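You operate a simulated robot arm through the tools that you are given. There is no shell and no other tool. Be economical: measure what you need, move in short steps, check, and stop when the job is done.

You are at the controls of a simulated two-armed robot. One attempt, no reset.

JOB
Pick up the green oil can with one hand, pass it to the other hand and put it on the bottom shelf of the white trolley. Put the hub seal that says "C" from the front of the trailer bed in the grey bin and the hub seal labelled "B" on top of the brown carton there. Put the 12 cm pad adapter from the bottom shelf of the white trolley on the middle shelf of the white trolley and the 4 cm pad adapter on the top shelf of the white trolley. Any order will do. Set down upright: green oil can, pad adapter.

Only the result counts: the job must be done as asked and must still hold three seconds after the hand-in. Knocking over, shifting, dropping, spilling or breaking anything else fails it. Lids that push on must go on centred and level and be pressed home; caps that screw on are set level and turned clockwise until they are tight.

ROBOT AND FRAMES
Two 7-joint arms with three-finger grippers on one trunk, on a base that drives. Base frame: it is fixed to the floor where the robot stands at the start and does not move with it; the origin is under the middle of the robot, x ahead of it, y to its left, z up; the surface under the hand at the start is at about z = 1140. Lengths are in mm, angles in rad, forces in N, time in s.
The left shoulder is at the start at [70, 146, 1338], the right one opposite. With the tool pointing down near the work surface each hand reaches from about 280 to 680 mm from the robot's upright axis, wherever it stands, measured 20 degrees to its own side. Places, roughly: bottom shelf of the white trolley [600, 300, 400]; carton [-5000, 4500, 750]; grey bin [-5000, 4250, 750]; hub seal [-5000, 4000, 750]; middle shelf of the white trolley [600, 300, 800]; top shelf of the white trolley [600, 300, 1100]. Payload 2.2 kg a hand.
Tool frame (each hand has its own): the origin (TCP) lies between the finger pads and is the grasp point; the fingertips stand 28 mm ahead of it; z points along the fingers, y is the line along which they close. Largest opening 102 mm; the body of the gripper starts 71 mm behind the TCP.
Orientation is that of the tool frame in the base frame, as a unit quaternion [w, x, y, z]. With the fingers straight down and closing along the base's y, the tool's x points along the base's -x, its y along +y and its z along -z.

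CONTROLS
- The arms move only by the tool move_arm. It takes "left_moves", "right_moves" or both (then of equal length, played together; a hand with none holds still); each is a list of rows, each an object (a shift or turn left out is 0, a gripper value left out holds the last) with "slide": the shift along the base's x, y, z in mm, a list of three; "dr": the turn, a rotation vector about the base's x, y, z in rad, a list of three; "jaw": the closure, from 0 (fully open) to 1 (shut). In form: [{"slide": [tx, ty, tz], "dr": [ax, ay, az], "jaw": jaw}, ...]. A call has 1 to 10 rows; each row is the pose to reach, as a shift and turn from the pose commanded when the call began. Each row takes 0.2 s and may step no farther than 50 mm and 0.15 rad from the row before; otherwise, or with a gripper value out of range, the whole call is refused. Where a pose cannot be reached the arm comes as near as it can. A force on the tool above 40 N (or 10 N above the force at the start of the call, whichever is more), or a blocked arm, ends the call early, and 0.2 s more pass. Each finger halts on what it meets, pressing with about 40 N; the grip force reading is that of the motor and also rises with nothing between the fingers. The clock runs only during rows and for 0.2 s after the last one: add rows that repeat a pose to give the fingers time. The reply holds the time, the measured pose of the TCP, the force on the tool along the base axes, the opening and the grip force, in the units named above and with some noise, with the torque about the TCP (base axes, N m) and any sound that the robot's microphone picked up.
- Cameras (640 x 400 px; columns grow to the right, rows downward): "scene" is now at [120.5, 44.2, 1556.9]; the picture's right is [0.54, -0.84, -0.00], its down [-0.55, -0.36, -0.75] and it looks along [0.63, 0.41, -0.66] (base axes); focal length 214 px, centre (320, 200). "left" rides on the left gripper at [72, 38, -86] in its tool frame; the picture's right is [-0.46, 0.89, 0.00], its down [-0.60, -0.32, -0.73] and it looks along [-0.65, -0.34, 0.68] (tool axes); focal length 256 px, centre (320, 200). "right" rides on the right gripper at [69, 44, -86] in its tool frame; the picture's right is [-0.53, 0.85, 0.00], its down [-0.58, -0.36, -0.73] and it looks along [-0.62, -0.39, 0.68] (tool axes); focal length 256 px, centre (320, 200).
- capture(camera): a new picture of that camera. The clock stands still meanwhile.
- raise_lower(by): slides the trunk up (or, below 0, down) by that many mm; the arms and the scene camera ride with it, the base frame stays. It gives what a move gives, with no picture.
- steer(legs): drives the robot by 1 to 6 legs, each [ahead, left, turn to the left] in mm, mm and rad, along the robot's own axes; the way and the turn of a leg run together, so that a leg with both is an arc; at most 1500 mm and 3.142 rad a leg. The arms and the cameras ride along, it lands a little off, and it stops where it bumps. It gives what a move gives.
- turn_head(pan, tilt): turns the head with the scene camera to pan (to the left, within 1.501 rad either way) and tilt (down, from -0.506 to 1.204), counted from straight ahead of the robot. It gives what a move gives.
- point_at(camera, pixels): there is no depth. For up to 12 entries [column, row, z] of the newest picture of that camera ("zoom" is the newest enlarged one), the place [x, y] in the base frame at which the ray of that pixel passes the height z, good to about 2 mm. The clock stands still meanwhile.
- inspect(camera, box): a new picture of the part [left, top, right, bottom] of that camera's present view, enlarged. The clock stands still meanwhile.
- hand_in(): hands the job in; it is judged then, once.

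Work in short steps. Measure before you move; look again where a grasp or a placing could have gone wrong, and mend it. You have 117 turns and 106 pictures in all, those below and enlarged ones among them. Open the grippers and draw the arms clear of the work before you hand the job in, unless the task says otherwise; then end with one line.

The tools are called after "Emit:" as a command line: name --argument value ..., lists and objects as JSON in quotes. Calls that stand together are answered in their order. move_arm: Moves the arms, as the interface text tells. Its arguments: {"type":"object","properties":{"left_moves":{"type":"array","items":{"type":"object","properties":{"slide":{"type":"array","items":{"type":"number"}},"dr":{"type":"array","items":{"type":"number"}},"jaw":{"type":"number"}}}},"right_moves":{"type":"array","items":{"type":"object","properties":{"slide":{"type":"array","items":{"type":"number"}},"dr":{"type":"array","items":{"type":"number"}},"jaw":{"type":"number"}}}}},"required":[]} The other tools are called the same way: raise_lower (by) slides the trunk up or down; steer (legs) drives the base; turn_head (pan, tilt) turns the head that bears the scene camera; capture (camera) takes a picture; point_at (camera, pixels) gives the place at which the rays of pixels pass given heights; inspect (camera, box) takes an enlarged picture of a part of a camera's view; hand_in () hands the job in.

At the start:

```text
t: 0.0
left_position: [242.4, 253.1, 1460.0]
left_orientation: [0.0, 0.0, 1.0, 0.0]
left_wrist_force: [0.6, -0.3, 0.0]
left_wrist_torque: [0.01, 0.02, -0.01]
left_width: 102.1
left_grasp_force: 0.1
right_position: [408.7, 65.3, 1341.9]
right_orientation: [0.0, 0.0, 1.0, 0.0]
right_wrist_force: [0.0, -0.7, -0.2]
right_wrist_torque: [-0.01, -0.02, 0.01]
right_width: 101.9
right_grasp_force: 0.0
trunk travel left (down, up): [-875.0, 65.0]
robot x, y, heading: [-2.6, -0.5, -0.003]
head pan, tilt: [0.571, 0.719]
```

scene: 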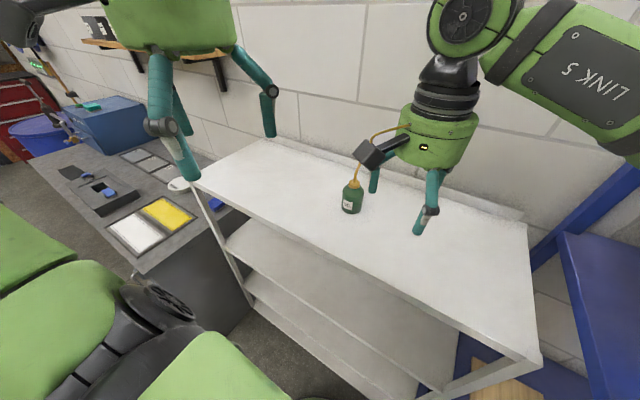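
right: 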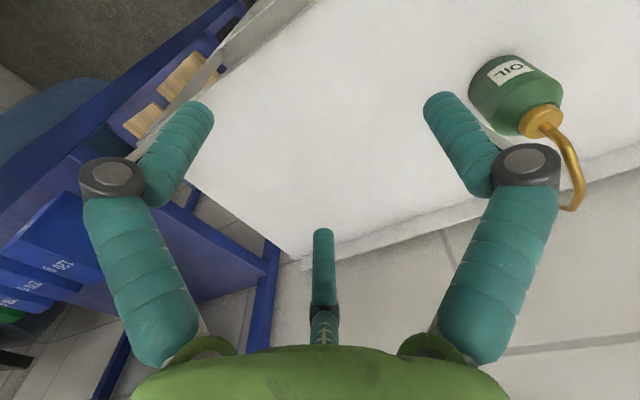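
left: 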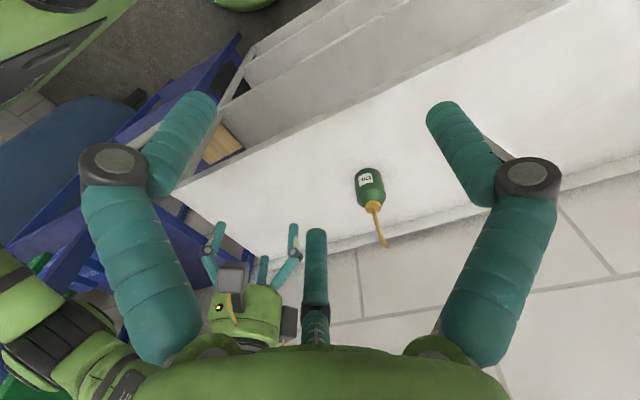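

The oil can stands on the trolley top at about pixel (352,200) in the scene view. I measure the trolley corners and the can.

Emit:
inspect --camera "scene" --box '[180, 120, 560, 400]'

Emit:
point_at --camera "scene" --pixels '[[352, 212, 1140], [352, 185, 1200], [195, 182, 1140], [265, 140, 1140], [528, 358, 1140], [530, 225, 1140], [220, 245, 800], [250, 300, 400]]'

Emit:
point_at --camera "right" --pixels '[[500, 95, 1140], [540, 120, 1200]]'

Emit:
point_at --camera "left" --pixels '[[368, 190, 1140], [373, 207, 1200], [383, 244, 1240]]'

```text
1.43 times, centred on (370, 260) of scene
```

zoom: 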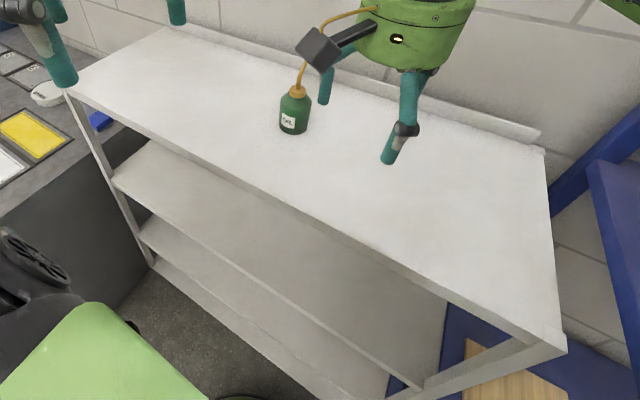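

```text
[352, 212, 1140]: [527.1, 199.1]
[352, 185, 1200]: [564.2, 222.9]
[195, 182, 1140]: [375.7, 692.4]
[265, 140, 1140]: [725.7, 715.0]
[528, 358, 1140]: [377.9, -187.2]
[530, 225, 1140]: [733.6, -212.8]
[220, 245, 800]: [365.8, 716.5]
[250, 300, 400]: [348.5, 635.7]
```

```text
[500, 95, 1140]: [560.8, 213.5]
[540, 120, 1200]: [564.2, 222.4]
```

```text
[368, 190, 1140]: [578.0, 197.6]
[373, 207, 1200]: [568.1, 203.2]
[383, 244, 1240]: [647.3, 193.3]
```

The trolley spans about x 375–730, y −200–700 with its top near 1140. I look around before driving anywhere.

Emit:
turn_head --pan 1.5 --tilt 0.4

Emit:
capture --camera "scene"

Emit:
turn_head --pan -1.5 --tilt 0.4

Emit:
capture --camera "scene"

```text
t: 1.2
left_position: [242.0, 253.8, 1461.2]
left_orientation: [0.0, 0.0, 1.0, 0.0]
left_wrist_force: [-0.4, 0.1, -0.6]
left_wrist_torque: [-0.01, 0.01, 0.02]
left_width: 101.9
left_grasp_force: 0.0
right_position: [407.7, 66.6, 1341.1]
right_orientation: [0.0, 0.0, 1.0, 0.0]
right_wrist_force: [0.6, 0.2, -0.2]
right_wrist_torque: [0.01, 0.01, -0.02]
right_width: 102.0
right_grasp_force: 0.1
trunk travel left (down, up): [-875.0, 65.0]
robot x, y, heading: [-0.8, -4.3, 0.002]
head pan, tilt: [1.499, 0.4]
```

```text
101 pictures are left
```

scene: 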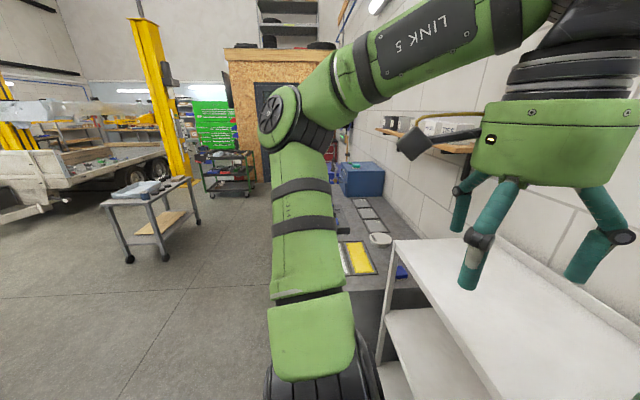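

```text
t: 3.8
left_position: [241.5, 253.1, 1461.2]
left_orientation: [0.0, 0.0, 1.0, 0.0]
left_wrist_force: [0.8, -0.5, 0.1]
left_wrist_torque: [0.02, -0.02, 0.0]
left_width: 102.0
left_grasp_force: 0.0
right_position: [407.7, 65.8, 1341.2]
right_orientation: [0.0, 0.0, 1.0, 0.0]
right_wrist_force: [0.1, 0.4, -1.1]
right_wrist_torque: [-0.02, 0.02, 0.0]
right_width: 101.9
right_grasp_force: 0.0
trunk travel left (down, up): [-875.0, 65.0]
robot x, y, heading: [-0.6, -0.9, -0.003]
head pan, tilt: [-1.499, 0.4]
```

```text
100 pictures are left
```

scene: 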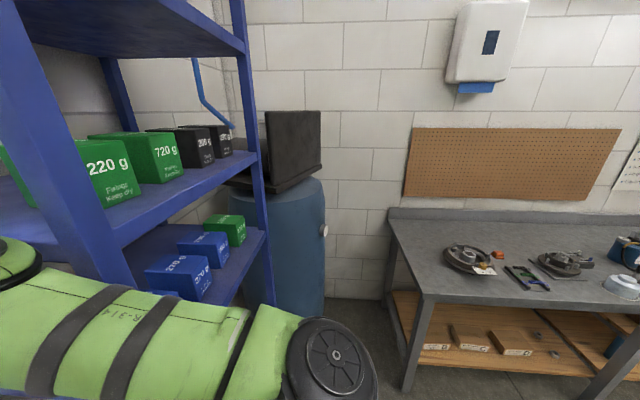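

Floor behind is open. I back off 600 mm and look at the trolley shelves.

Emit:
steer --legs '[[-600, 0, 0]]'

Emit:
raise_lower --by -600

Emit:
turn_head --pan 0.15 --tilt 0.45

Emit:
capture --camera "scene"

```text
t: 7.2
left_position: [-349.9, 252.9, 1459.6]
left_orientation: [0.0, 0.001, 1.0, -0.001]
left_wrist_force: [-0.4, 0.3, -0.2]
left_wrist_torque: [0.01, 0.02, -0.01]
left_width: 102.0
left_grasp_force: 0.1
right_position: [-184.3, 65.8, 1339.5]
right_orientation: [-0.001, 0.002, 1.0, 0.0]
right_wrist_force: [0.5, 0.3, 0.1]
right_wrist_torque: [0.0, 0.02, -0.01]
right_width: 102.1
right_grasp_force: 0.1
trunk travel left (down, up): [-875.0, 65.0]
robot x, y, heading: [-596.7, 0.2, -0.004]
head pan, tilt: [-1.499, 0.4]
```

```text
refused: -600 is not a number from -400 to 400
```

```text
t: 8.9
left_position: [-352.7, 252.3, 1461.5]
left_orientation: [0.0, 0.001, 1.0, 0.001]
left_wrist_force: [0.3, -0.9, -0.3]
left_wrist_torque: [-0.01, -0.02, -0.01]
left_width: 102.0
left_grasp_force: 0.0
right_position: [-187.8, 67.1, 1340.7]
right_orientation: [0.0, 0.002, 1.0, 0.0]
right_wrist_force: [0.1, 0.3, -0.8]
right_wrist_torque: [-0.01, 0.03, -0.01]
right_width: 102.2
right_grasp_force: 0.0
trunk travel left (down, up): [-875.0, 65.0]
robot x, y, heading: [-591.3, 1.4, -0.002]
head pan, tilt: [0.15, 0.45]
```

```text
99 pictures are left
```

scene: 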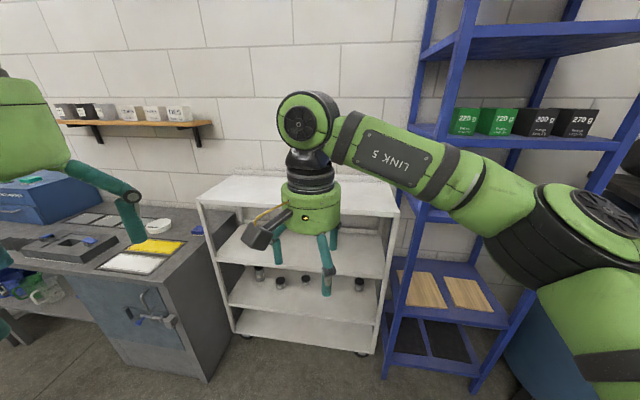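

Four little adapters stand on a lower board (pixels (258..360, 270..285)). I lower the trunk and look closer.

Emit:
raise_lower --by -400

Emit:
raise_lower --by -200

Emit:
capture --camera "scene"

```text
t: 12.7
left_position: [-351.9, 253.3, 1061.4]
left_orientation: [0.0, 0.0, 1.0, 0.0]
left_wrist_force: [1.0, 1.3, 0.1]
left_wrist_torque: [0.01, -0.04, 0.04]
left_width: 101.9
left_grasp_force: 0.0
right_position: [-186.9, 66.3, 941.3]
right_orientation: [0.0, 0.001, 1.0, 0.0]
right_wrist_force: [0.1, -0.1, -0.2]
right_wrist_torque: [-0.02, 0.02, 0.03]
right_width: 102.0
right_grasp_force: 0.1
trunk travel left (down, up): [-475.0, 465.0]
robot x, y, heading: [-595.7, -0.5, -0.007]
head pan, tilt: [0.15, 0.45]
```

```text
t: 14.9
left_position: [-352.6, 251.6, 860.2]
left_orientation: [0.0, 0.001, 1.0, 0.001]
left_wrist_force: [0.2, 0.2, 0.0]
left_wrist_torque: [-0.01, 0.04, -0.01]
left_width: 102.1
left_grasp_force: 0.1
right_position: [-188.1, 65.2, 742.1]
right_orientation: [0.001, 0.001, 1.0, -0.001]
right_wrist_force: [0.0, 0.0, 0.4]
right_wrist_torque: [-0.02, -0.01, -0.02]
right_width: 101.8
right_grasp_force: 0.0
trunk travel left (down, up): [-275.0, 665.0]
robot x, y, heading: [-595.2, 1.4, -0.004]
head pan, tilt: [0.15, 0.45]
```

```text
98 pictures are left
```

scene: 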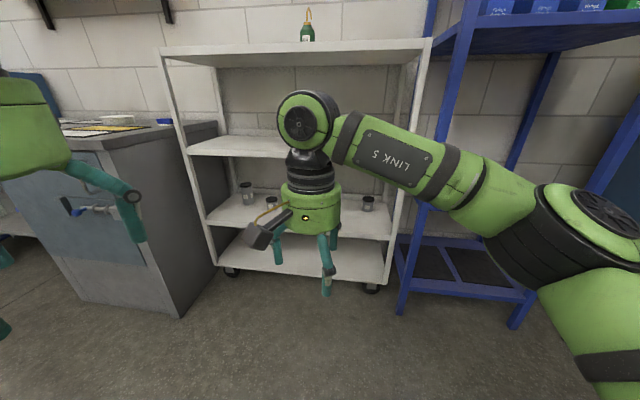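

Boards appear at rows 50, 155, 220, 265. I estimate their heights by where the ray hits the front edge x≈375, and zoom in.

Emit:
point_at --camera "scene" --pixels '[[188, 157, 750], [188, 157, 800], [188, 157, 850], [207, 225, 400], [207, 225, 450], [207, 225, 500], [218, 267, 100], [218, 267, 150], [218, 267, 200], [163, 53, 1140]]'

Emit:
inspect --camera "scene" --box '[160, 120, 430, 300]'

```text
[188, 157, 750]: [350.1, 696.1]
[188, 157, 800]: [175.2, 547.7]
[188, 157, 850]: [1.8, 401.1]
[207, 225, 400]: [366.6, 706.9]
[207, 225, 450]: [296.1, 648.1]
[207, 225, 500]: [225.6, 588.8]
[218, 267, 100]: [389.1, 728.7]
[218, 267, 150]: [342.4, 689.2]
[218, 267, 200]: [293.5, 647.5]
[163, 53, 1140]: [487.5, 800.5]
```

```text
2.22 times, centred on (295, 210) of scene
```

zoom: 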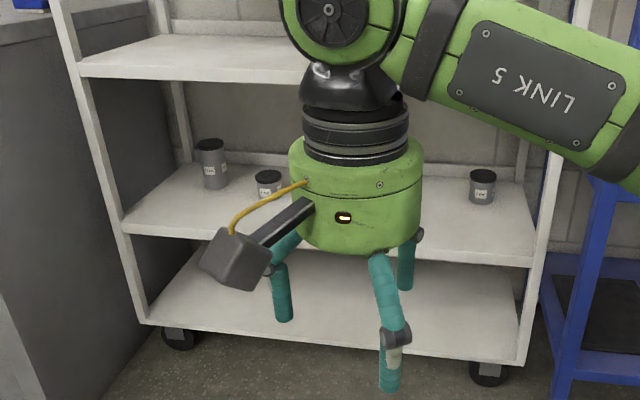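

Boards at ~1140, ~745, ~400 and a base deck ~120; the adapters stand on the 400 board. I measure their positions, and move the right hand out of view (right/back-up).

Emit:
point_at --camera "zoom" --pixels '[[213, 188, 400], [268, 197, 400], [482, 203, 400], [210, 140, 500], [124, 225, 400], [175, 170, 400], [540, 255, 400]]'

Emit:
move_arm --right_moves '[{"slide": [0, -50, 0]}, {"slide": [0, -100, 0]}, {"slide": [0, -150, 0]}, {"slide": [0, -200, 0]}, {"slide": [0, -250, 0]}, {"slide": [0, -300, 0]}, {"slide": [0, -350, 0]}]' --left_moves '[{"dr": [0, 0, 0.15]}, {"dr": [0, 0, 0.3]}, {"dr": [0, 0, 0.45]}, {"dr": [0, 0, 0.6]}, {"dr": [0, 0, 0.75]}, {"dr": [0, 0, 0.9]}, {"dr": [0, 0, 1.05]}]'

Emit:
capture --camera "scene"

```text
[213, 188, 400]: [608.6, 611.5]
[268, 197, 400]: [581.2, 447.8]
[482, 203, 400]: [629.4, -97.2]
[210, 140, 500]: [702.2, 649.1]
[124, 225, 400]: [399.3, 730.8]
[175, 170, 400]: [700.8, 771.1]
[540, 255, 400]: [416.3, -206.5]
```

```text
t: 16.5
left_position: [-352.2, 253.4, 860.8]
left_orientation: [0.0, -0.501, 0.865, 0.001]
left_wrist_force: [1.1, -0.8, -0.3]
left_wrist_torque: [0.0, -0.01, 0.02]
left_width: 102.0
left_grasp_force: 0.0
right_position: [-187.0, -287.1, 742.7]
right_orientation: [0.0, 0.001, 1.0, 0.0]
right_wrist_force: [-0.2, 0.5, 0.4]
right_wrist_torque: [0.03, 0.01, -0.01]
right_width: 102.1
right_grasp_force: 0.0
trunk travel left (down, up): [-275.0, 665.0]
robot x, y, heading: [-598.5, -1.3, -0.007]
head pan, tilt: [0.15, 0.45]
```

```text
96 pictures are left
```

scene: 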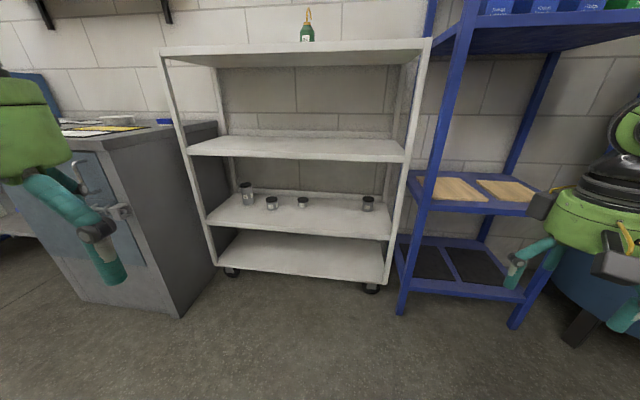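

Clear view: adapters at columns 248, 272, 303, 367. I zoom to read labels.

Emit:
inspect --camera "scene" --box '[230, 170, 314, 222]'

Emit:
point_at --camera "zoom" --pixels '[[140, 270, 400], [320, 300, 400], [555, 290, 400]]'

Emit:
inspect --camera "scene" --box '[340, 180, 404, 220]'

Emit:
point_at --camera "zoom" --pixels '[[275, 310, 400]]'

```text
7.62 times, centred on (272, 196) of scene
```

zoom: 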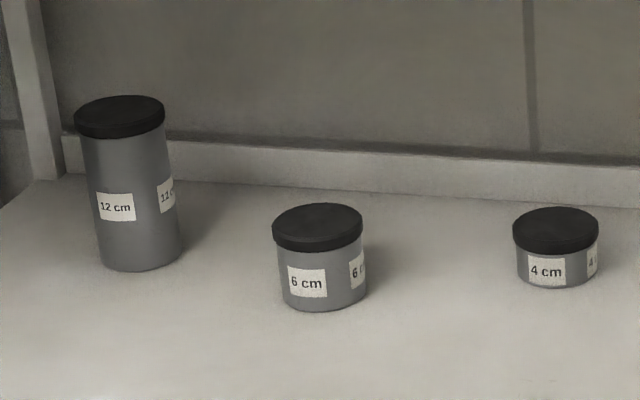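

```text
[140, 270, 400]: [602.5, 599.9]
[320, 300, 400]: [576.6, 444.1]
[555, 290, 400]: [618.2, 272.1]
```

```text
10.00 times, centred on (372, 200) of scene
```

zoom: 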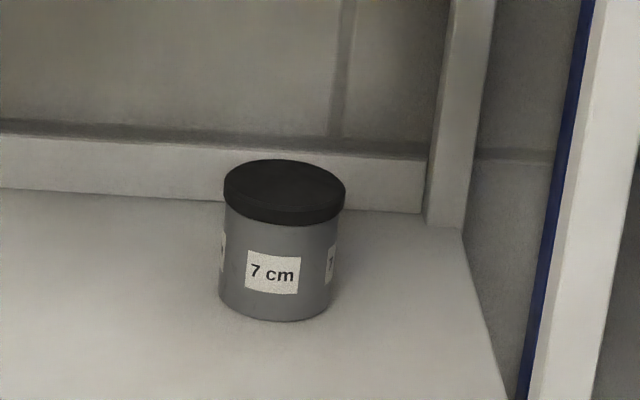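

```text
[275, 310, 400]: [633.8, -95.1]
```

12 cm adapter front at ~(602,600), 4 cm front at ~(618,272) on z≈400. I continue rolling the left wrist so its camera would be above the hand when pointing forward.

Emit:
move_arm --left_moves '[{"dr": [0, 0, 0.15]}, {"dr": [0, 0, 0.3]}, {"dr": [0, 0, 0.45]}, {"dr": [0, 0, 0.6]}, {"dr": [0, 0, 0.75]}, {"dr": [0, 0, 0.9]}, {"dr": [0, 0, 1.05]}, {"dr": [0, 0, 1.2]}, {"dr": [0, 0, 1.35]}, {"dr": [0, 0, 1.5]}]'

Emit:
move_arm --left_moves '[{"dr": [0, 0, 0.15]}, {"dr": [0, 0, 0.3]}, {"dr": [0, 0, 0.45]}, {"dr": [0, 0, 0.592]}]'

```text
t: 18.7
left_position: [-352.5, 253.3, 860.9]
left_orientation: [-0.001, 0.957, -0.291, 0.001]
left_wrist_force: [0.4, -0.2, 0.1]
left_wrist_torque: [0.0, 0.03, 0.01]
left_width: 102.0
left_grasp_force: 0.0
right_position: [-186.2, -284.6, 743.5]
right_orientation: [0.0, 0.002, 1.0, 0.0]
right_wrist_force: [-0.2, 0.1, 0.9]
right_wrist_torque: [-0.02, -0.01, 0.0]
right_width: 102.0
right_grasp_force: 0.0
trunk travel left (down, up): [-275.0, 665.0]
robot x, y, heading: [-594.2, 1.8, -0.001]
head pan, tilt: [0.15, 0.45]
```

```text
t: 19.7
left_position: [-353.2, 253.3, 860.5]
left_orientation: [0.0, 1.0, 0.001, 0.0]
left_wrist_force: [-0.8, -0.3, -0.3]
left_wrist_torque: [-0.01, -0.03, 0.0]
left_width: 102.2
left_grasp_force: 0.1
right_position: [-185.4, -286.2, 741.8]
right_orientation: [-0.001, 0.002, 1.0, 0.0]
right_wrist_force: [-0.2, -0.5, -0.2]
right_wrist_torque: [0.02, 0.0, 0.0]
right_width: 101.9
right_grasp_force: 0.2
trunk travel left (down, up): [-275.0, 665.0]
robot x, y, heading: [-593.0, 0.6, -0.0]
head pan, tilt: [0.15, 0.45]
```

Wrist roll works. Now pitch the left hand forward to horizontal while moving it ahead a bit.

Emit:
move_arm --left_moves '[{"slide": [20, 0, -10], "dr": [0, -0.15, 0]}, {"slide": [40, 0, -20], "dr": [0, -0.3, 0]}, {"slide": [60, 0, -30], "dr": [0, -0.45, 0]}, {"slide": [80, 0, -40], "dr": [0, -0.6, 0]}, {"slide": [100, 0, -50], "dr": [0, -0.75, 0]}, {"slide": [120, 0, -60], "dr": [0, -0.9, 0]}, {"slide": [140, 0, -70], "dr": [0, -1.05, 0]}, {"slide": [160, 0, -80], "dr": [0, -1.2, 0]}, {"slide": [180, 0, -90], "dr": [0, -1.35, 0]}, {"slide": [200, 0, -100], "dr": [0, -1.5, 0]}]'

Emit:
capture --camera "scene"

Emit:
capture --camera "left"

```text
t: 21.9
left_position: [-88.4, 270.7, 777.1]
left_orientation: [0.004, 0.734, -0.003, 0.679]
left_wrist_force: [0.5, 0.3, 0.2]
left_wrist_torque: [0.0, -0.07, -0.03]
left_width: 101.9
left_grasp_force: 0.0
left hand out of reach, approached as far as the arm can: row 7, 8, 9, 10
right_position: [-185.8, -282.8, 743.3]
right_orientation: [-0.001, 0.001, 1.0, -0.001]
right_wrist_force: [0.7, 0.5, 0.3]
right_wrist_torque: [-0.1, 0.03, 0.0]
right_width: 102.0
right_grasp_force: 0.1
trunk travel left (down, up): [-275.0, 665.0]
robot x, y, heading: [-592.7, -2.2, -0.002]
head pan, tilt: [0.15, 0.45]
```

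```text
93 pictures are left
```

scene: 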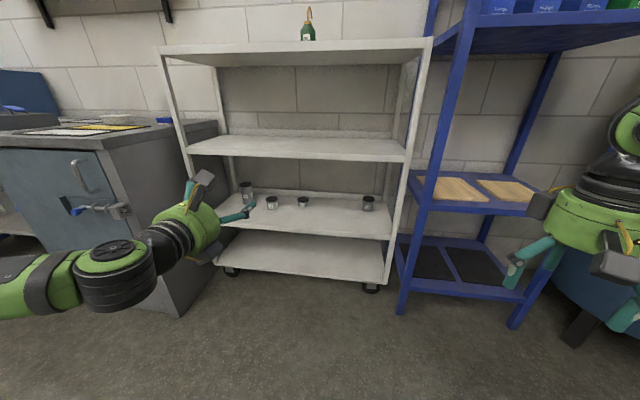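

```text
92 pictures are left
```

left: 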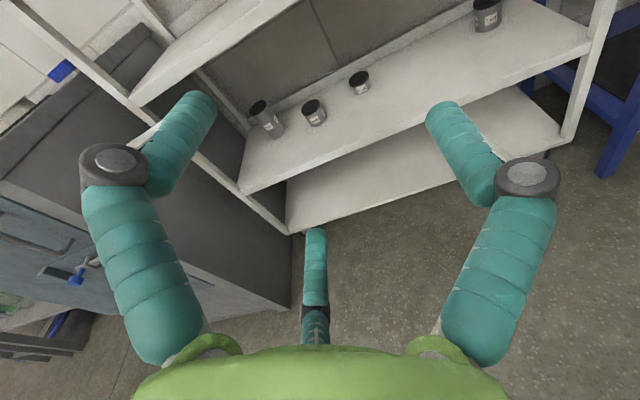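

The hand is horizontal now with the camera above. I measure the grey cabinet's corner and trolley edge positions on the floor, and true shelf heights from the left camera.

Emit:
point_at --camera "scene" --pixels '[[181, 316, 0], [217, 277, 0], [231, 277, 0], [371, 291, 0], [405, 310, 0]]'

Emit:
point_at --camera "left" --pixels '[[277, 135, 400], [320, 123, 400], [363, 93, 400], [489, 28, 400], [240, 192, 400], [588, 45, 400]]'

Emit:
point_at --camera "scene" --pixels '[[249, 205, 400], [272, 209, 400], [303, 207, 400], [368, 210, 400], [208, 222, 400], [391, 238, 400]]'

```text
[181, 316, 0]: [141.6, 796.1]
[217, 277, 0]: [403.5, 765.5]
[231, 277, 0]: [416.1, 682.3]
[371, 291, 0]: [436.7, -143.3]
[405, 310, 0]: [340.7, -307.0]
```

```text
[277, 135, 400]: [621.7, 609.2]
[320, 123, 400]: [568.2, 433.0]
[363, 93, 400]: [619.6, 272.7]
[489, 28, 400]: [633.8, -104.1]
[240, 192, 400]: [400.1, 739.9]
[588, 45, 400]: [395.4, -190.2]
```

```text
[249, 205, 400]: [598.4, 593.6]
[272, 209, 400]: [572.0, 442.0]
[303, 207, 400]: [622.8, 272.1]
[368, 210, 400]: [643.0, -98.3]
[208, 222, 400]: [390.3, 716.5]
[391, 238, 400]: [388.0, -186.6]
```

Cabinet front corner is at (142,796) and the shelf is near z=400 as assumed. I lower the trunk, then extend the left hand and tilt it ~35° below horizontal for picking on the shelf.

Emit:
raise_lower --by -250

Emit:
move_arm --left_moves '[{"slide": [40, 0, 0], "dr": [0, 0.13, 0]}, {"slide": [75, 0, 0], "dr": [0, 0.26, 0]}, {"slide": [110, 0, 0], "dr": [0, 0.4, 0]}, {"slide": [150, 0, 0], "dr": [0, 0.53, 0]}, {"slide": [150, 0, 0], "dr": [0, 0.53, 0]}]'

Emit:
capture --camera "scene"

```text
t: 24.5
left_position: [-90.3, 268.2, 527.5]
left_orientation: [0.004, 0.735, -0.006, 0.678]
left_wrist_force: [-0.1, 0.9, 0.2]
left_wrist_torque: [0.02, -0.01, -0.01]
left_width: 101.8
left_grasp_force: 0.2
right_position: [-187.2, -284.3, 492.8]
right_orientation: [0.0, 0.002, 1.0, 0.0]
right_wrist_force: [-0.1, 0.3, 0.1]
right_wrist_torque: [-0.03, 0.0, 0.01]
right_width: 102.1
right_grasp_force: 0.0
trunk travel left (down, up): [-25.0, 915.0]
robot x, y, heading: [-595.3, -0.4, -0.006]
head pan, tilt: [0.15, 0.45]
```

```text
t: 25.7
left_position: [62.3, 267.7, 528.0]
left_orientation: [0.006, 0.887, -0.005, 0.462]
left_wrist_force: [-0.3, -1.2, -0.2]
left_wrist_torque: [0.02, 0.02, -0.01]
left_width: 102.2
left_grasp_force: 0.0
right_position: [-187.1, -284.3, 493.3]
right_orientation: [0.0, 0.001, 1.0, 0.0]
right_wrist_force: [0.6, 1.1, 0.5]
right_wrist_torque: [0.01, 0.0, 0.01]
right_width: 102.0
right_grasp_force: 0.2
trunk travel left (down, up): [-25.0, 915.0]
robot x, y, heading: [-594.2, -0.6, -0.003]
head pan, tilt: [0.15, 0.45]
```

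```text
91 pictures are left
```

scene: 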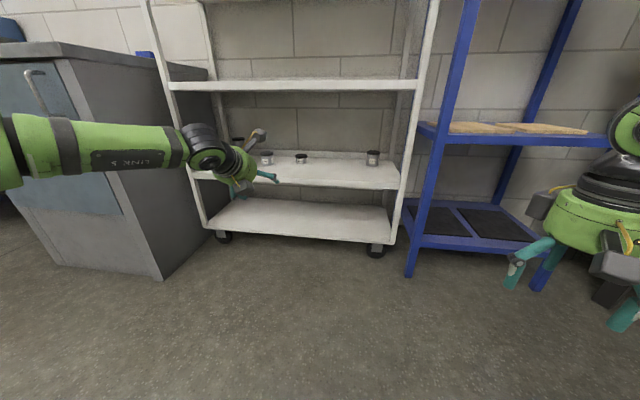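

The wrist bends nicely with the forearm to the left. I retract the right hand by 160 mm so it clears the trolley/rack, then drive ahead 450 mm and look.

Emit:
move_arm --right_moves '[{"slide": [-50, 0, 0]}, {"slide": [-100, 0, 0]}, {"slide": [-150, 0, 0]}, {"slide": [-170, 0, 20]}]'

Emit:
steer --legs '[[400, 0, 0]]'

Emit:
capture --camera "scene"

Emit:
capture --camera "left"

```text
t: 26.7
left_position: [61.6, 268.1, 529.4]
left_orientation: [0.004, 0.886, -0.004, 0.463]
left_wrist_force: [0.9, -0.7, 0.0]
left_wrist_torque: [-0.02, -0.01, 0.01]
left_width: 101.8
left_grasp_force: 0.0
right_position: [-355.5, -284.8, 510.4]
right_orientation: [-0.001, 0.003, 1.0, 0.0]
right_wrist_force: [-0.7, 0.5, -0.3]
right_wrist_torque: [0.02, -0.03, 0.01]
right_width: 101.8
right_grasp_force: 0.0
trunk travel left (down, up): [-25.0, 915.0]
robot x, y, heading: [-590.3, 1.7, -0.003]
head pan, tilt: [0.15, 0.45]
```

```text
t: 29.1
left_position: [454.8, 267.4, 527.5]
left_orientation: [0.004, 0.886, -0.003, 0.463]
left_wrist_force: [0.2, -0.4, 0.2]
left_wrist_torque: [0.0, 0.03, 0.0]
left_width: 101.8
left_grasp_force: 0.1
right_position: [40.7, -285.6, 511.7]
right_orientation: [0.0, 0.002, 1.0, 0.0]
right_wrist_force: [0.0, -0.3, -0.5]
right_wrist_torque: [-0.01, 0.03, -0.02]
right_width: 102.0
right_grasp_force: 0.1
trunk travel left (down, up): [-25.0, 915.0]
robot x, y, heading: [-203.7, -2.3, -0.006]
head pan, tilt: [0.15, 0.45]
```

```text
90 pictures are left
```

scene: 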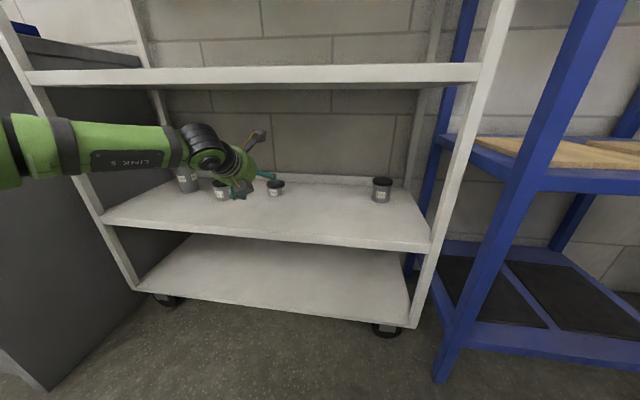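

```text
89 pictures are left
```

left: 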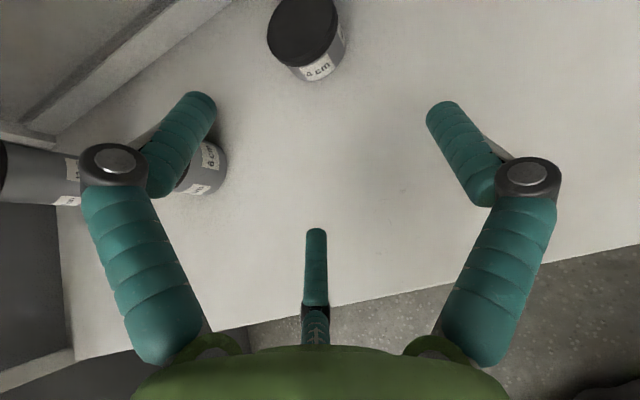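

4 cm lid seen at (303,30), base near (318,78) in the left view. I measure.

Emit:
point_at --camera "left" --pixels '[[303, 33, 440], [303, 33, 450], [268, 35, 440], [337, 28, 440], [318, 82, 400], [62, 215, 400], [215, 180, 400]]'

Emit:
point_at --camera "scene" --pixels '[[276, 196, 400], [276, 182, 440], [221, 200, 400], [190, 191, 400], [100, 220, 400], [432, 250, 400], [140, 280, 100], [26, 80, 740], [480, 75, 740]]'

Emit:
inspect --camera "scene" --box '[160, 110, 320, 210]'

```text
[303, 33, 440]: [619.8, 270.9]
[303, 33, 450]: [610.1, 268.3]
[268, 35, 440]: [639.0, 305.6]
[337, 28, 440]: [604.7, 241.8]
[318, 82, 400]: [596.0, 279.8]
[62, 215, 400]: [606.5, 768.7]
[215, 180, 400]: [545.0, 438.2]
```

```text
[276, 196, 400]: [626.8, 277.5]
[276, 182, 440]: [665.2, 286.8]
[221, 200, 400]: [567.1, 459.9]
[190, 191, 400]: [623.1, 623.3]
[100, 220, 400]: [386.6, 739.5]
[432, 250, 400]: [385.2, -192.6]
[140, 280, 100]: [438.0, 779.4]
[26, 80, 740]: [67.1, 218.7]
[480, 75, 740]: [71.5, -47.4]
```

```text
4.00 times, centred on (240, 160) of scene
```

zoom: 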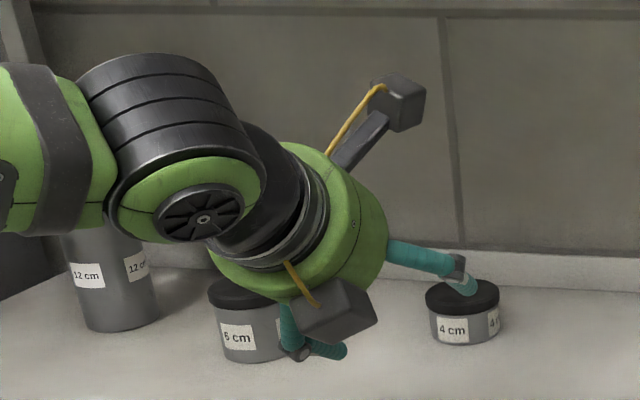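

Scene and left views disagree on the 4 cm position (627 vs 596), hinting the shelf is higher than 400. I check using the shelf front edge in the left view.

Emit:
point_at --camera "left" --pixels '[[480, 275, 400], [480, 275, 420], [480, 275, 380], [600, 252, 400], [600, 252, 420], [300, 312, 400]]'

Emit:
inspect --camera "left" --box '[160, 0, 480, 200]'

Emit:
point_at --camera "zoom" --pixels '[[320, 162, 400], [320, 162, 420], [285, 60, 440], [285, 60, 460]]'

Emit:
inspect --camera "scene" --box '[244, 170, 308, 210]'

```text
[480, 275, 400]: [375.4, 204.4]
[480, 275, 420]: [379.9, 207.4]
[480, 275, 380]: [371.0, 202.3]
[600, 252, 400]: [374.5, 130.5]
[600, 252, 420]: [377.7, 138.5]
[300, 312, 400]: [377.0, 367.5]
```

```text
2.00 times, centred on (320, 100) of left
```

zoom: 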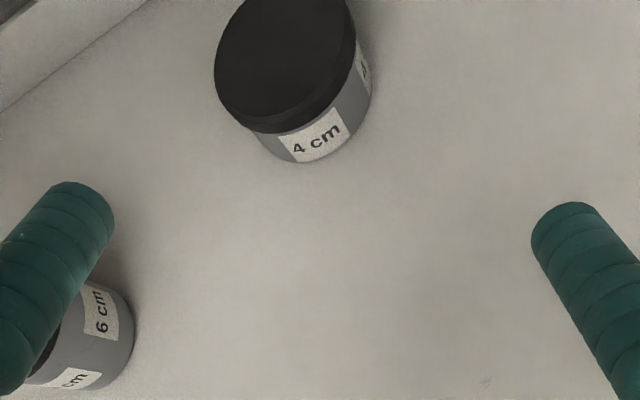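

```text
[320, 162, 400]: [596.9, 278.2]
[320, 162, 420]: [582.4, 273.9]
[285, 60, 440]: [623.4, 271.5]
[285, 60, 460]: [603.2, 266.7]
```

```text
10.00 times, centred on (276, 190) of scene
```

zoom: 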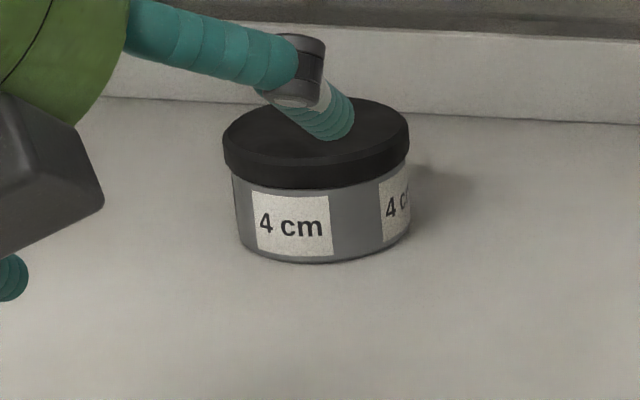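

The edge gives x≈377, so the shelf is near 405; the close left view puts the 4 cm centre at ≈(622,274). I drive 130 mm ahead and set the hand to a 45° pre-grasp.

Emit:
steer --legs '[[130, 0, 0]]'

Emit:
move_arm --left_moves '[{"slide": [-20, 3, 0], "dr": [0, 0.1, 0]}, {"slide": [-45, 6, 0], "dr": [0, 0.185, 0]}, {"slide": [-45, 6, 0], "dr": [0, 0.185, 0]}]'

Emit:
capture --camera "left"

Emit:
capture --camera "scene"

```text
t: 30.4
left_position: [586.0, 268.7, 529.3]
left_orientation: [0.004, 0.886, -0.003, 0.464]
left_wrist_force: [0.3, -0.2, -0.6]
left_wrist_torque: [0.01, 0.02, 0.01]
left_width: 102.1
left_grasp_force: 0.0
right_position: [171.0, -285.6, 511.7]
right_orientation: [0.0, 0.001, 1.0, -0.001]
right_wrist_force: [-0.6, -0.4, -0.4]
right_wrist_torque: [-0.01, 0.01, 0.01]
right_width: 102.1
right_grasp_force: 0.1
trunk travel left (down, up): [-25.0, 915.0]
robot x, y, heading: [-67.7, 1.4, 0.0]
head pan, tilt: [0.15, 0.45]
```

```text
t: 31.2
left_position: [540.8, 274.6, 530.8]
left_orientation: [0.005, 0.926, -0.003, 0.379]
left_wrist_force: [-0.2, -0.2, 0.1]
left_wrist_torque: [0.01, 0.01, 0.02]
left_width: 101.9
left_grasp_force: 0.0
right_position: [172.5, -285.6, 512.6]
right_orientation: [0.0, 0.001, 1.0, 0.0]
right_wrist_force: [0.1, 0.4, 0.0]
right_wrist_torque: [-0.01, -0.01, -0.01]
right_width: 101.9
right_grasp_force: 0.0
trunk travel left (down, up): [-25.0, 915.0]
robot x, y, heading: [-69.7, 0.2, 0.0]
head pan, tilt: [0.15, 0.45]
```

```text
85 pictures are left
```

left: 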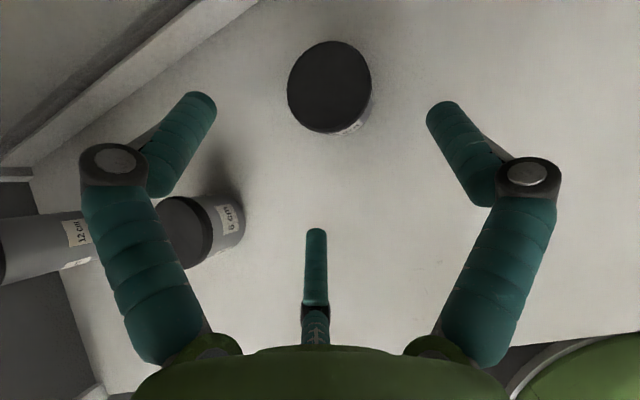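

```text
84 pictures are left
```

scene: 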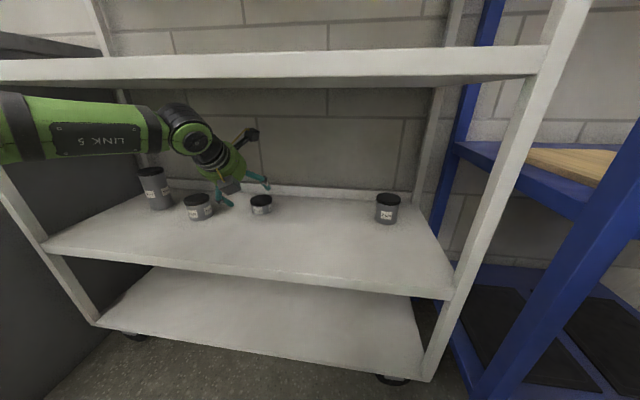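

Lid now at (330,87), spanning columns 287–372. I measure it.

Emit:
point_at --camera "left" --pixels '[[330, 87, 440], [330, 87, 445], [287, 92, 445], [372, 85, 445], [330, 41, 445], [328, 133, 445], [352, 130, 403], [300, 68, 445], [358, 110, 445]]'

Emit:
point_at --camera "scene" --pixels '[[261, 215, 403], [261, 199, 443], [200, 220, 403], [160, 209, 403], [388, 222, 403], [448, 300, 400]]'

```text
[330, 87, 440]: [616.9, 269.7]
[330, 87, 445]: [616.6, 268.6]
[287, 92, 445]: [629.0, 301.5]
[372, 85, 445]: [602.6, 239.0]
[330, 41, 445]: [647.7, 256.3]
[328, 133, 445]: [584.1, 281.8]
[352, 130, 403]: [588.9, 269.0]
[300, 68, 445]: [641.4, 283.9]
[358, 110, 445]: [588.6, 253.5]
```

```text
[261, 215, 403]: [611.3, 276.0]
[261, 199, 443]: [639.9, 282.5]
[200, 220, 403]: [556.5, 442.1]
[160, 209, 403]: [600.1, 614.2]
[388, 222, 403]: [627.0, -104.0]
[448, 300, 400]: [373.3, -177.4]
```

The hand visually shows three fingers while the text says two. I close the jaw briefly here in free space to see how the fingers really move.

Emit:
move_arm --left_moves '[{"jaw": 0.6}, {"jaw": 0.6}, {"jaw": 0.6}]'

Emit:
capture --camera "left"

Emit:
inspect --camera "scene" --box '[150, 90, 310, 230]'

```text
t: 32.0
left_position: [540.6, 275.3, 529.1]
left_orientation: [0.004, 0.925, -0.003, 0.379]
left_wrist_force: [0.0, 0.3, 0.9]
left_wrist_torque: [-0.01, -0.02, -0.01]
left_width: 40.8
left_grasp_force: 0.1
right_position: [170.8, -286.7, 512.3]
right_orientation: [0.0, 0.0, 1.0, 0.0]
right_wrist_force: [0.5, 0.2, -0.5]
right_wrist_torque: [0.02, 0.0, 0.02]
right_width: 102.1
right_grasp_force: 0.1
trunk travel left (down, up): [-25.0, 915.0]
robot x, y, heading: [-68.4, -2.2, -0.001]
head pan, tilt: [0.15, 0.45]
```

```text
83 pictures are left
```

left: 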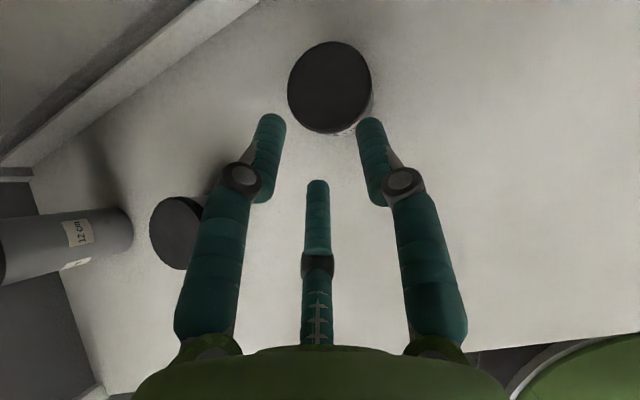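

```text
2.86 times, centred on (230, 160) of scene
```

zoom: 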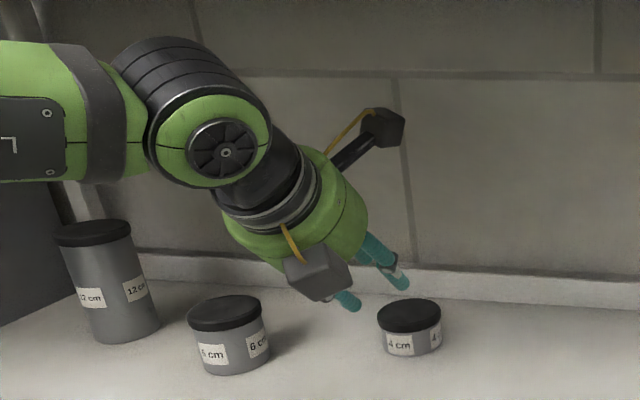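

The 3rd finger moves as a skin; I rely on the stated geometry but watch forces. The wrist is long, so I go back to a 35° tilt, open, and set the pre-grasp 100 mm back from (617,269,430).

Emit:
move_arm --left_moves '[{"slide": [-3, -3, -15], "dr": [0, -0.1, 0], "jaw": 0}, {"slide": [-6, -6, -44], "dr": [0, -0.185, 0], "jaw": 0}, {"slide": [-6, -6, -44], "dr": [0, -0.185, 0], "jaw": 0}]'

Emit:
move_arm --left_moves '[{"slide": [20, 0, -14]}, {"slide": [40, 0, -28]}, {"slide": [60, 0, -41]}]'

Emit:
capture --camera "left"

Emit:
inspect --camera "scene" --box '[150, 70, 310, 230]'

```text
t: 32.8
left_position: [535.2, 269.3, 484.5]
left_orientation: [0.005, 0.887, -0.003, 0.463]
left_wrist_force: [0.5, 0.2, 0.1]
left_wrist_torque: [-0.01, 0.03, -0.03]
left_width: 102.0
left_grasp_force: 0.0
right_position: [171.9, -285.6, 512.2]
right_orientation: [0.0, 0.001, 1.0, 0.0]
right_wrist_force: [-0.1, 0.1, 0.0]
right_wrist_torque: [0.03, 0.03, 0.01]
right_width: 102.0
right_grasp_force: 0.1
trunk travel left (down, up): [-25.0, 915.0]
robot x, y, heading: [-69.6, 2.3, 0.003]
head pan, tilt: [0.15, 0.45]
```

```text
t: 33.6
left_position: [595.0, 268.2, 453.4]
left_orientation: [0.003, 0.883, -0.003, 0.469]
left_wrist_force: [-16.4, 3.6, 26.4]
left_wrist_torque: [0.87, 1.86, 0.41]
left_width: 99.3
left_grasp_force: 0.1
right_position: [170.5, -285.4, 513.3]
right_orientation: [0.003, 0.001, 1.0, 0.001]
right_wrist_force: [-0.1, -0.3, -0.7]
right_wrist_torque: [0.02, 0.01, 0.01]
right_width: 102.1
right_grasp_force: 0.1
trunk travel left (down, up): [-25.0, 915.0]
robot x, y, heading: [-68.0, -0.5, -0.002]
head pan, tilt: [0.15, 0.45]
```

```text
81 pictures are left
```

left: 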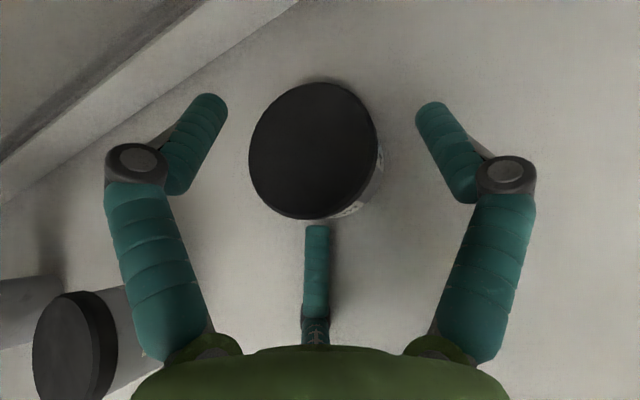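

```text
2.50 times, centred on (230, 150) of scene
```

zoom: 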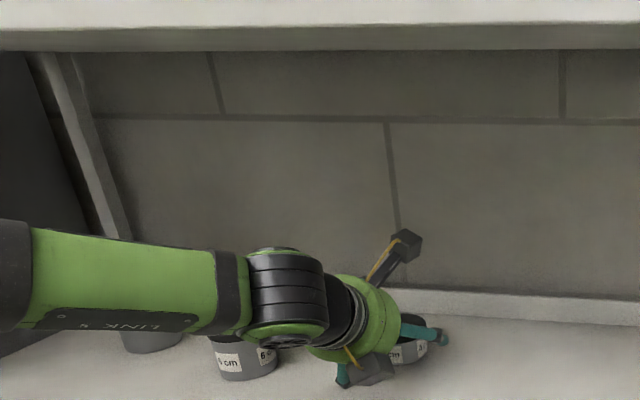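

A force of 26 N at z=453 shows the third (lower) finger is real and touches the shelf. I back off, and measure the wrist height to see how steep I can tilt.

Emit:
point_at --camera "zoom" --pixels '[[285, 300, 500], [285, 300, 540], [285, 300, 580], [285, 252, 560], [285, 252, 600], [285, 252, 640], [300, 50, 680], [300, 50, 700], [300, 50, 690]]'

Emit:
move_arm --left_moves '[{"slide": [-20, 0, 14]}, {"slide": [-50, 0, 50]}]'

Emit:
point_at --camera "left" --pixels '[[315, 150, 445], [249, 155, 445], [380, 148, 445], [330, 82, 445], [310, 219, 445]]'

```text
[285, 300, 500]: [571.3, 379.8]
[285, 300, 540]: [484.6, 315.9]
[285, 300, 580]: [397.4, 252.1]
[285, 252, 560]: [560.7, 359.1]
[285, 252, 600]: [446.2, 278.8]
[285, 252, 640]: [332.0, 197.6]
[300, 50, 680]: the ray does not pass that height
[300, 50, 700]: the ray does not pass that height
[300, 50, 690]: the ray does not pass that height
```

```text
t: 34.2
left_position: [546.1, 268.1, 490.6]
left_orientation: [0.005, 0.887, -0.004, 0.461]
left_wrist_force: [1.2, -0.4, -0.4]
left_wrist_torque: [0.02, -0.02, 0.0]
left_width: 103.0
left_grasp_force: 0.0
right_position: [171.9, -284.9, 512.1]
right_orientation: [0.0, 0.001, 1.0, 0.0]
right_wrist_force: [0.5, 0.7, 0.0]
right_wrist_torque: [0.01, 0.02, 0.01]
right_width: 102.0
right_grasp_force: 0.0
trunk travel left (down, up): [-25.0, 915.0]
robot x, y, heading: [-65.8, -5.6, 0.001]
head pan, tilt: [0.15, 0.45]
```

```text
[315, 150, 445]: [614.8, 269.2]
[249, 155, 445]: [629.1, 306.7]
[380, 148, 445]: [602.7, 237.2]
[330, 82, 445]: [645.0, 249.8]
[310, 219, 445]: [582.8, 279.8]
```

Wrist centre is ~211 mm behind the TCP and the middle-shelf lip bottom ~720, so a steeper grasp is possible. I lower the trunk 20 mm, tilt to 55°, advance with the far finger above the lid.

Emit:
raise_lower --by -20

Emit:
move_arm --left_moves '[{"slide": [0, 1, 5], "dr": [0, 0.12, 0]}, {"slide": [0, 1, 6], "dr": [0, 0.24, 0]}, {"slide": [0, 1, 6], "dr": [0, 0.36, 0]}, {"slide": [10, 1, 3], "dr": [0, 0.36, 0]}]'

Emit:
inspect --camera "scene" --box '[100, 50, 340, 230]'

Emit:
capture --camera "left"

```text
t: 34.9
left_position: [544.8, 269.9, 474.6]
left_orientation: [0.004, 0.886, -0.003, 0.464]
left_wrist_force: [-1.6, 2.7, 2.8]
left_wrist_torque: [0.17, 0.14, -0.05]
left_width: 102.4
left_grasp_force: 0.0
right_position: [171.5, -286.4, 492.6]
right_orientation: [0.0, 0.001, 1.0, 0.0]
right_wrist_force: [0.4, -0.3, 0.4]
right_wrist_torque: [-0.01, 0.0, 0.02]
right_width: 102.1
right_grasp_force: 0.0
trunk travel left (down, up): [-5.0, 935.0]
robot x, y, heading: [-67.8, -2.8, -0.005]
head pan, tilt: [0.15, 0.45]
```

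```text
t: 35.9
left_position: [556.3, 271.3, 476.6]
left_orientation: [0.006, 0.955, -0.003, 0.296]
left_wrist_force: [0.0, -0.4, 0.7]
left_wrist_torque: [0.01, -0.01, -0.01]
left_width: 101.8
left_grasp_force: 0.1
right_position: [171.5, -286.1, 491.5]
right_orientation: [-0.001, 0.001, 1.0, 0.0]
right_wrist_force: [-0.9, 0.4, -0.6]
right_wrist_torque: [0.01, -0.02, 0.01]
right_width: 102.0
right_grasp_force: 0.0
trunk travel left (down, up): [-5.0, 935.0]
robot x, y, heading: [-67.6, -0.6, 0.001]
head pan, tilt: [0.15, 0.45]
```

```text
2.22 times, centred on (220, 140) of scene
```

zoom: 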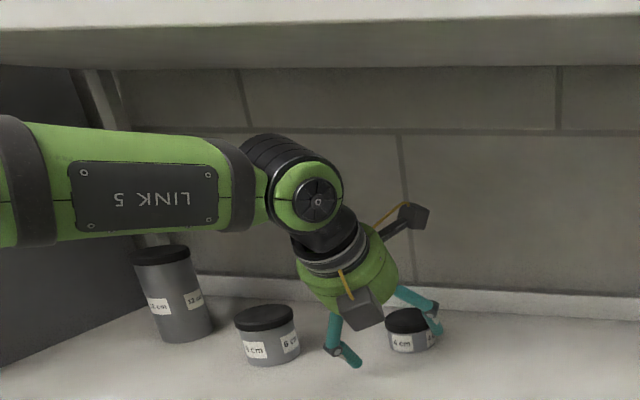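

```text
78 pictures are left
```

left: 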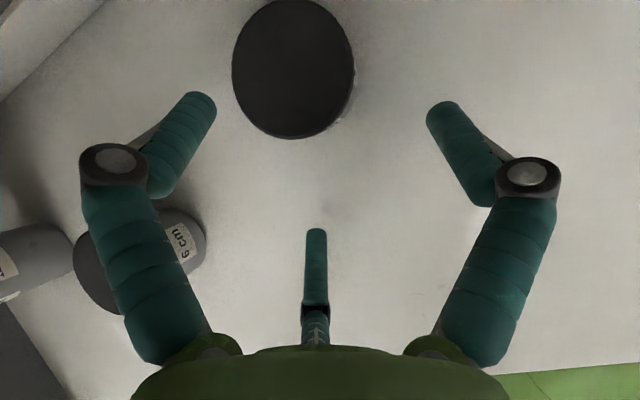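

Clear so far. I re-measure the lid at (293,67) and advance.

Emit:
point_at --camera "left" --pixels '[[293, 67, 445], [232, 70, 445], [354, 68, 445], [292, 138, 445], [345, 122, 405], [205, 230, 405]]'

Emit:
move_arm --left_moves '[{"slide": [15, -1, -4]}, {"slide": [30, -2, -8]}, {"slide": [45, -2, -11]}, {"slide": [58, -2, -13]}, {"slide": [58, -2, -13]}]'

Emit:
capture --camera "left"

```text
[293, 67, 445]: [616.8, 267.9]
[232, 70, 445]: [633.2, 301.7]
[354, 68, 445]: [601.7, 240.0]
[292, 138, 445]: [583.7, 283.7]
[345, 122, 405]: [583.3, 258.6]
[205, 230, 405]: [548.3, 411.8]
```

```text
t: 37.1
left_position: [613.8, 268.1, 463.5]
left_orientation: [0.005, 0.954, -0.002, 0.298]
left_wrist_force: [-4.5, -0.4, 5.9]
left_wrist_torque: [0.17, 0.43, 0.18]
left_width: 102.2
left_grasp_force: 0.0
right_position: [171.8, -284.6, 491.6]
right_orientation: [0.001, 0.001, 1.0, 0.001]
right_wrist_force: [-0.9, 0.5, -0.3]
right_wrist_torque: [-0.01, -0.01, -0.02]
right_width: 102.0
right_grasp_force: 0.0
trunk travel left (down, up): [-5.0, 935.0]
robot x, y, heading: [-70.6, 1.8, 0.0]
head pan, tilt: [0.15, 0.45]
```

```text
77 pictures are left
```

left: 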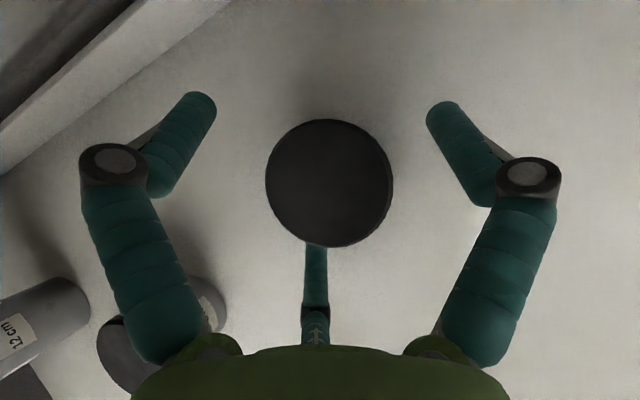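

Centred over the lid ((329,182)); slight touch of the near finger. I rotate steeper in place to 72°, then look at forces.

Emit:
point_at --camera "left" --pixels '[[329, 182, 445], [265, 185, 445], [393, 182, 445], [335, 119, 445], [325, 247, 445]]'

Emit:
move_arm --left_moves '[{"slide": [0, 0, 4], "dr": [0, 0.1, 0]}, {"slide": [2, 0, 4], "dr": [0, 0.2, 0]}, {"slide": [2, 0, 4], "dr": [0, 0.3, 0]}, {"slide": [2, 0, 0], "dr": [0, 0.3, 0]}]'

Emit:
inspect --camera "scene" --box '[100, 50, 340, 230]'

```text
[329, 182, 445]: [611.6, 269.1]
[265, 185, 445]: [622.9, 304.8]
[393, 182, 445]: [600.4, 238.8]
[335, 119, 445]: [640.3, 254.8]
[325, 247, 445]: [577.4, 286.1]
```

```text
t: 38.1
left_position: [570.6, 282.5, 450.4]
left_orientation: [0.006, 0.988, -0.003, 0.152]
left_wrist_force: [-0.1, -0.3, 3.7]
left_wrist_torque: [0.09, 0.18, 0.01]
left_width: 102.6
left_grasp_force: 0.0
left hand out of reach, approached as far as the arm can: row 1, 2, 3, 4
right_position: [171.6, -285.6, 493.2]
right_orientation: [0.001, 0.001, 1.0, 0.0]
right_wrist_force: [0.3, -0.8, 0.3]
right_wrist_torque: [0.0, 0.02, -0.01]
right_width: 102.1
right_grasp_force: 0.1
trunk travel left (down, up): [-5.0, 935.0]
robot x, y, heading: [-69.3, -4.2, 0.001]
head pan, tilt: [0.15, 0.45]
```

```text
2.22 times, centred on (220, 140) of scene
```

zoom: 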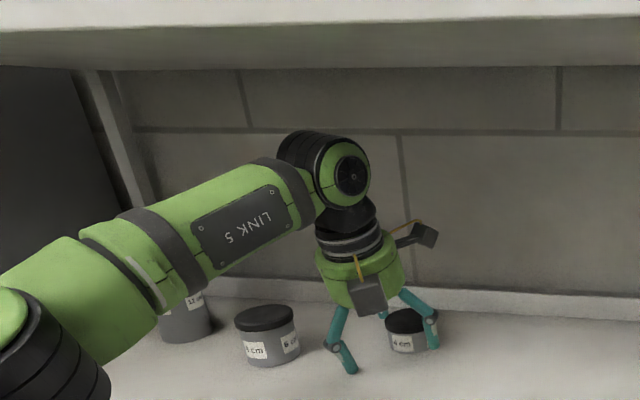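

The arm reached its limit and slipped back to x=570. I look at the left view before driving nearer.

Emit:
capture --camera "left"

```text
75 pictures are left
```

left: 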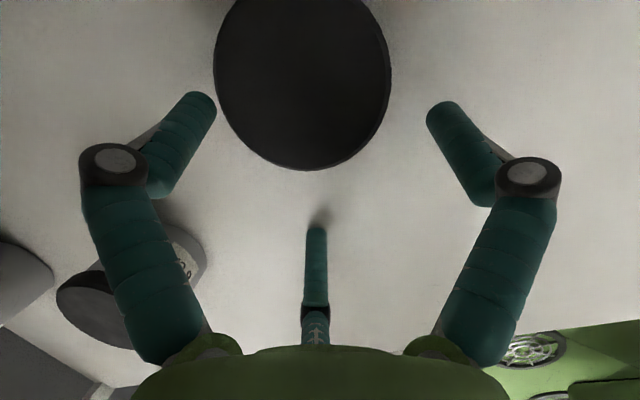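

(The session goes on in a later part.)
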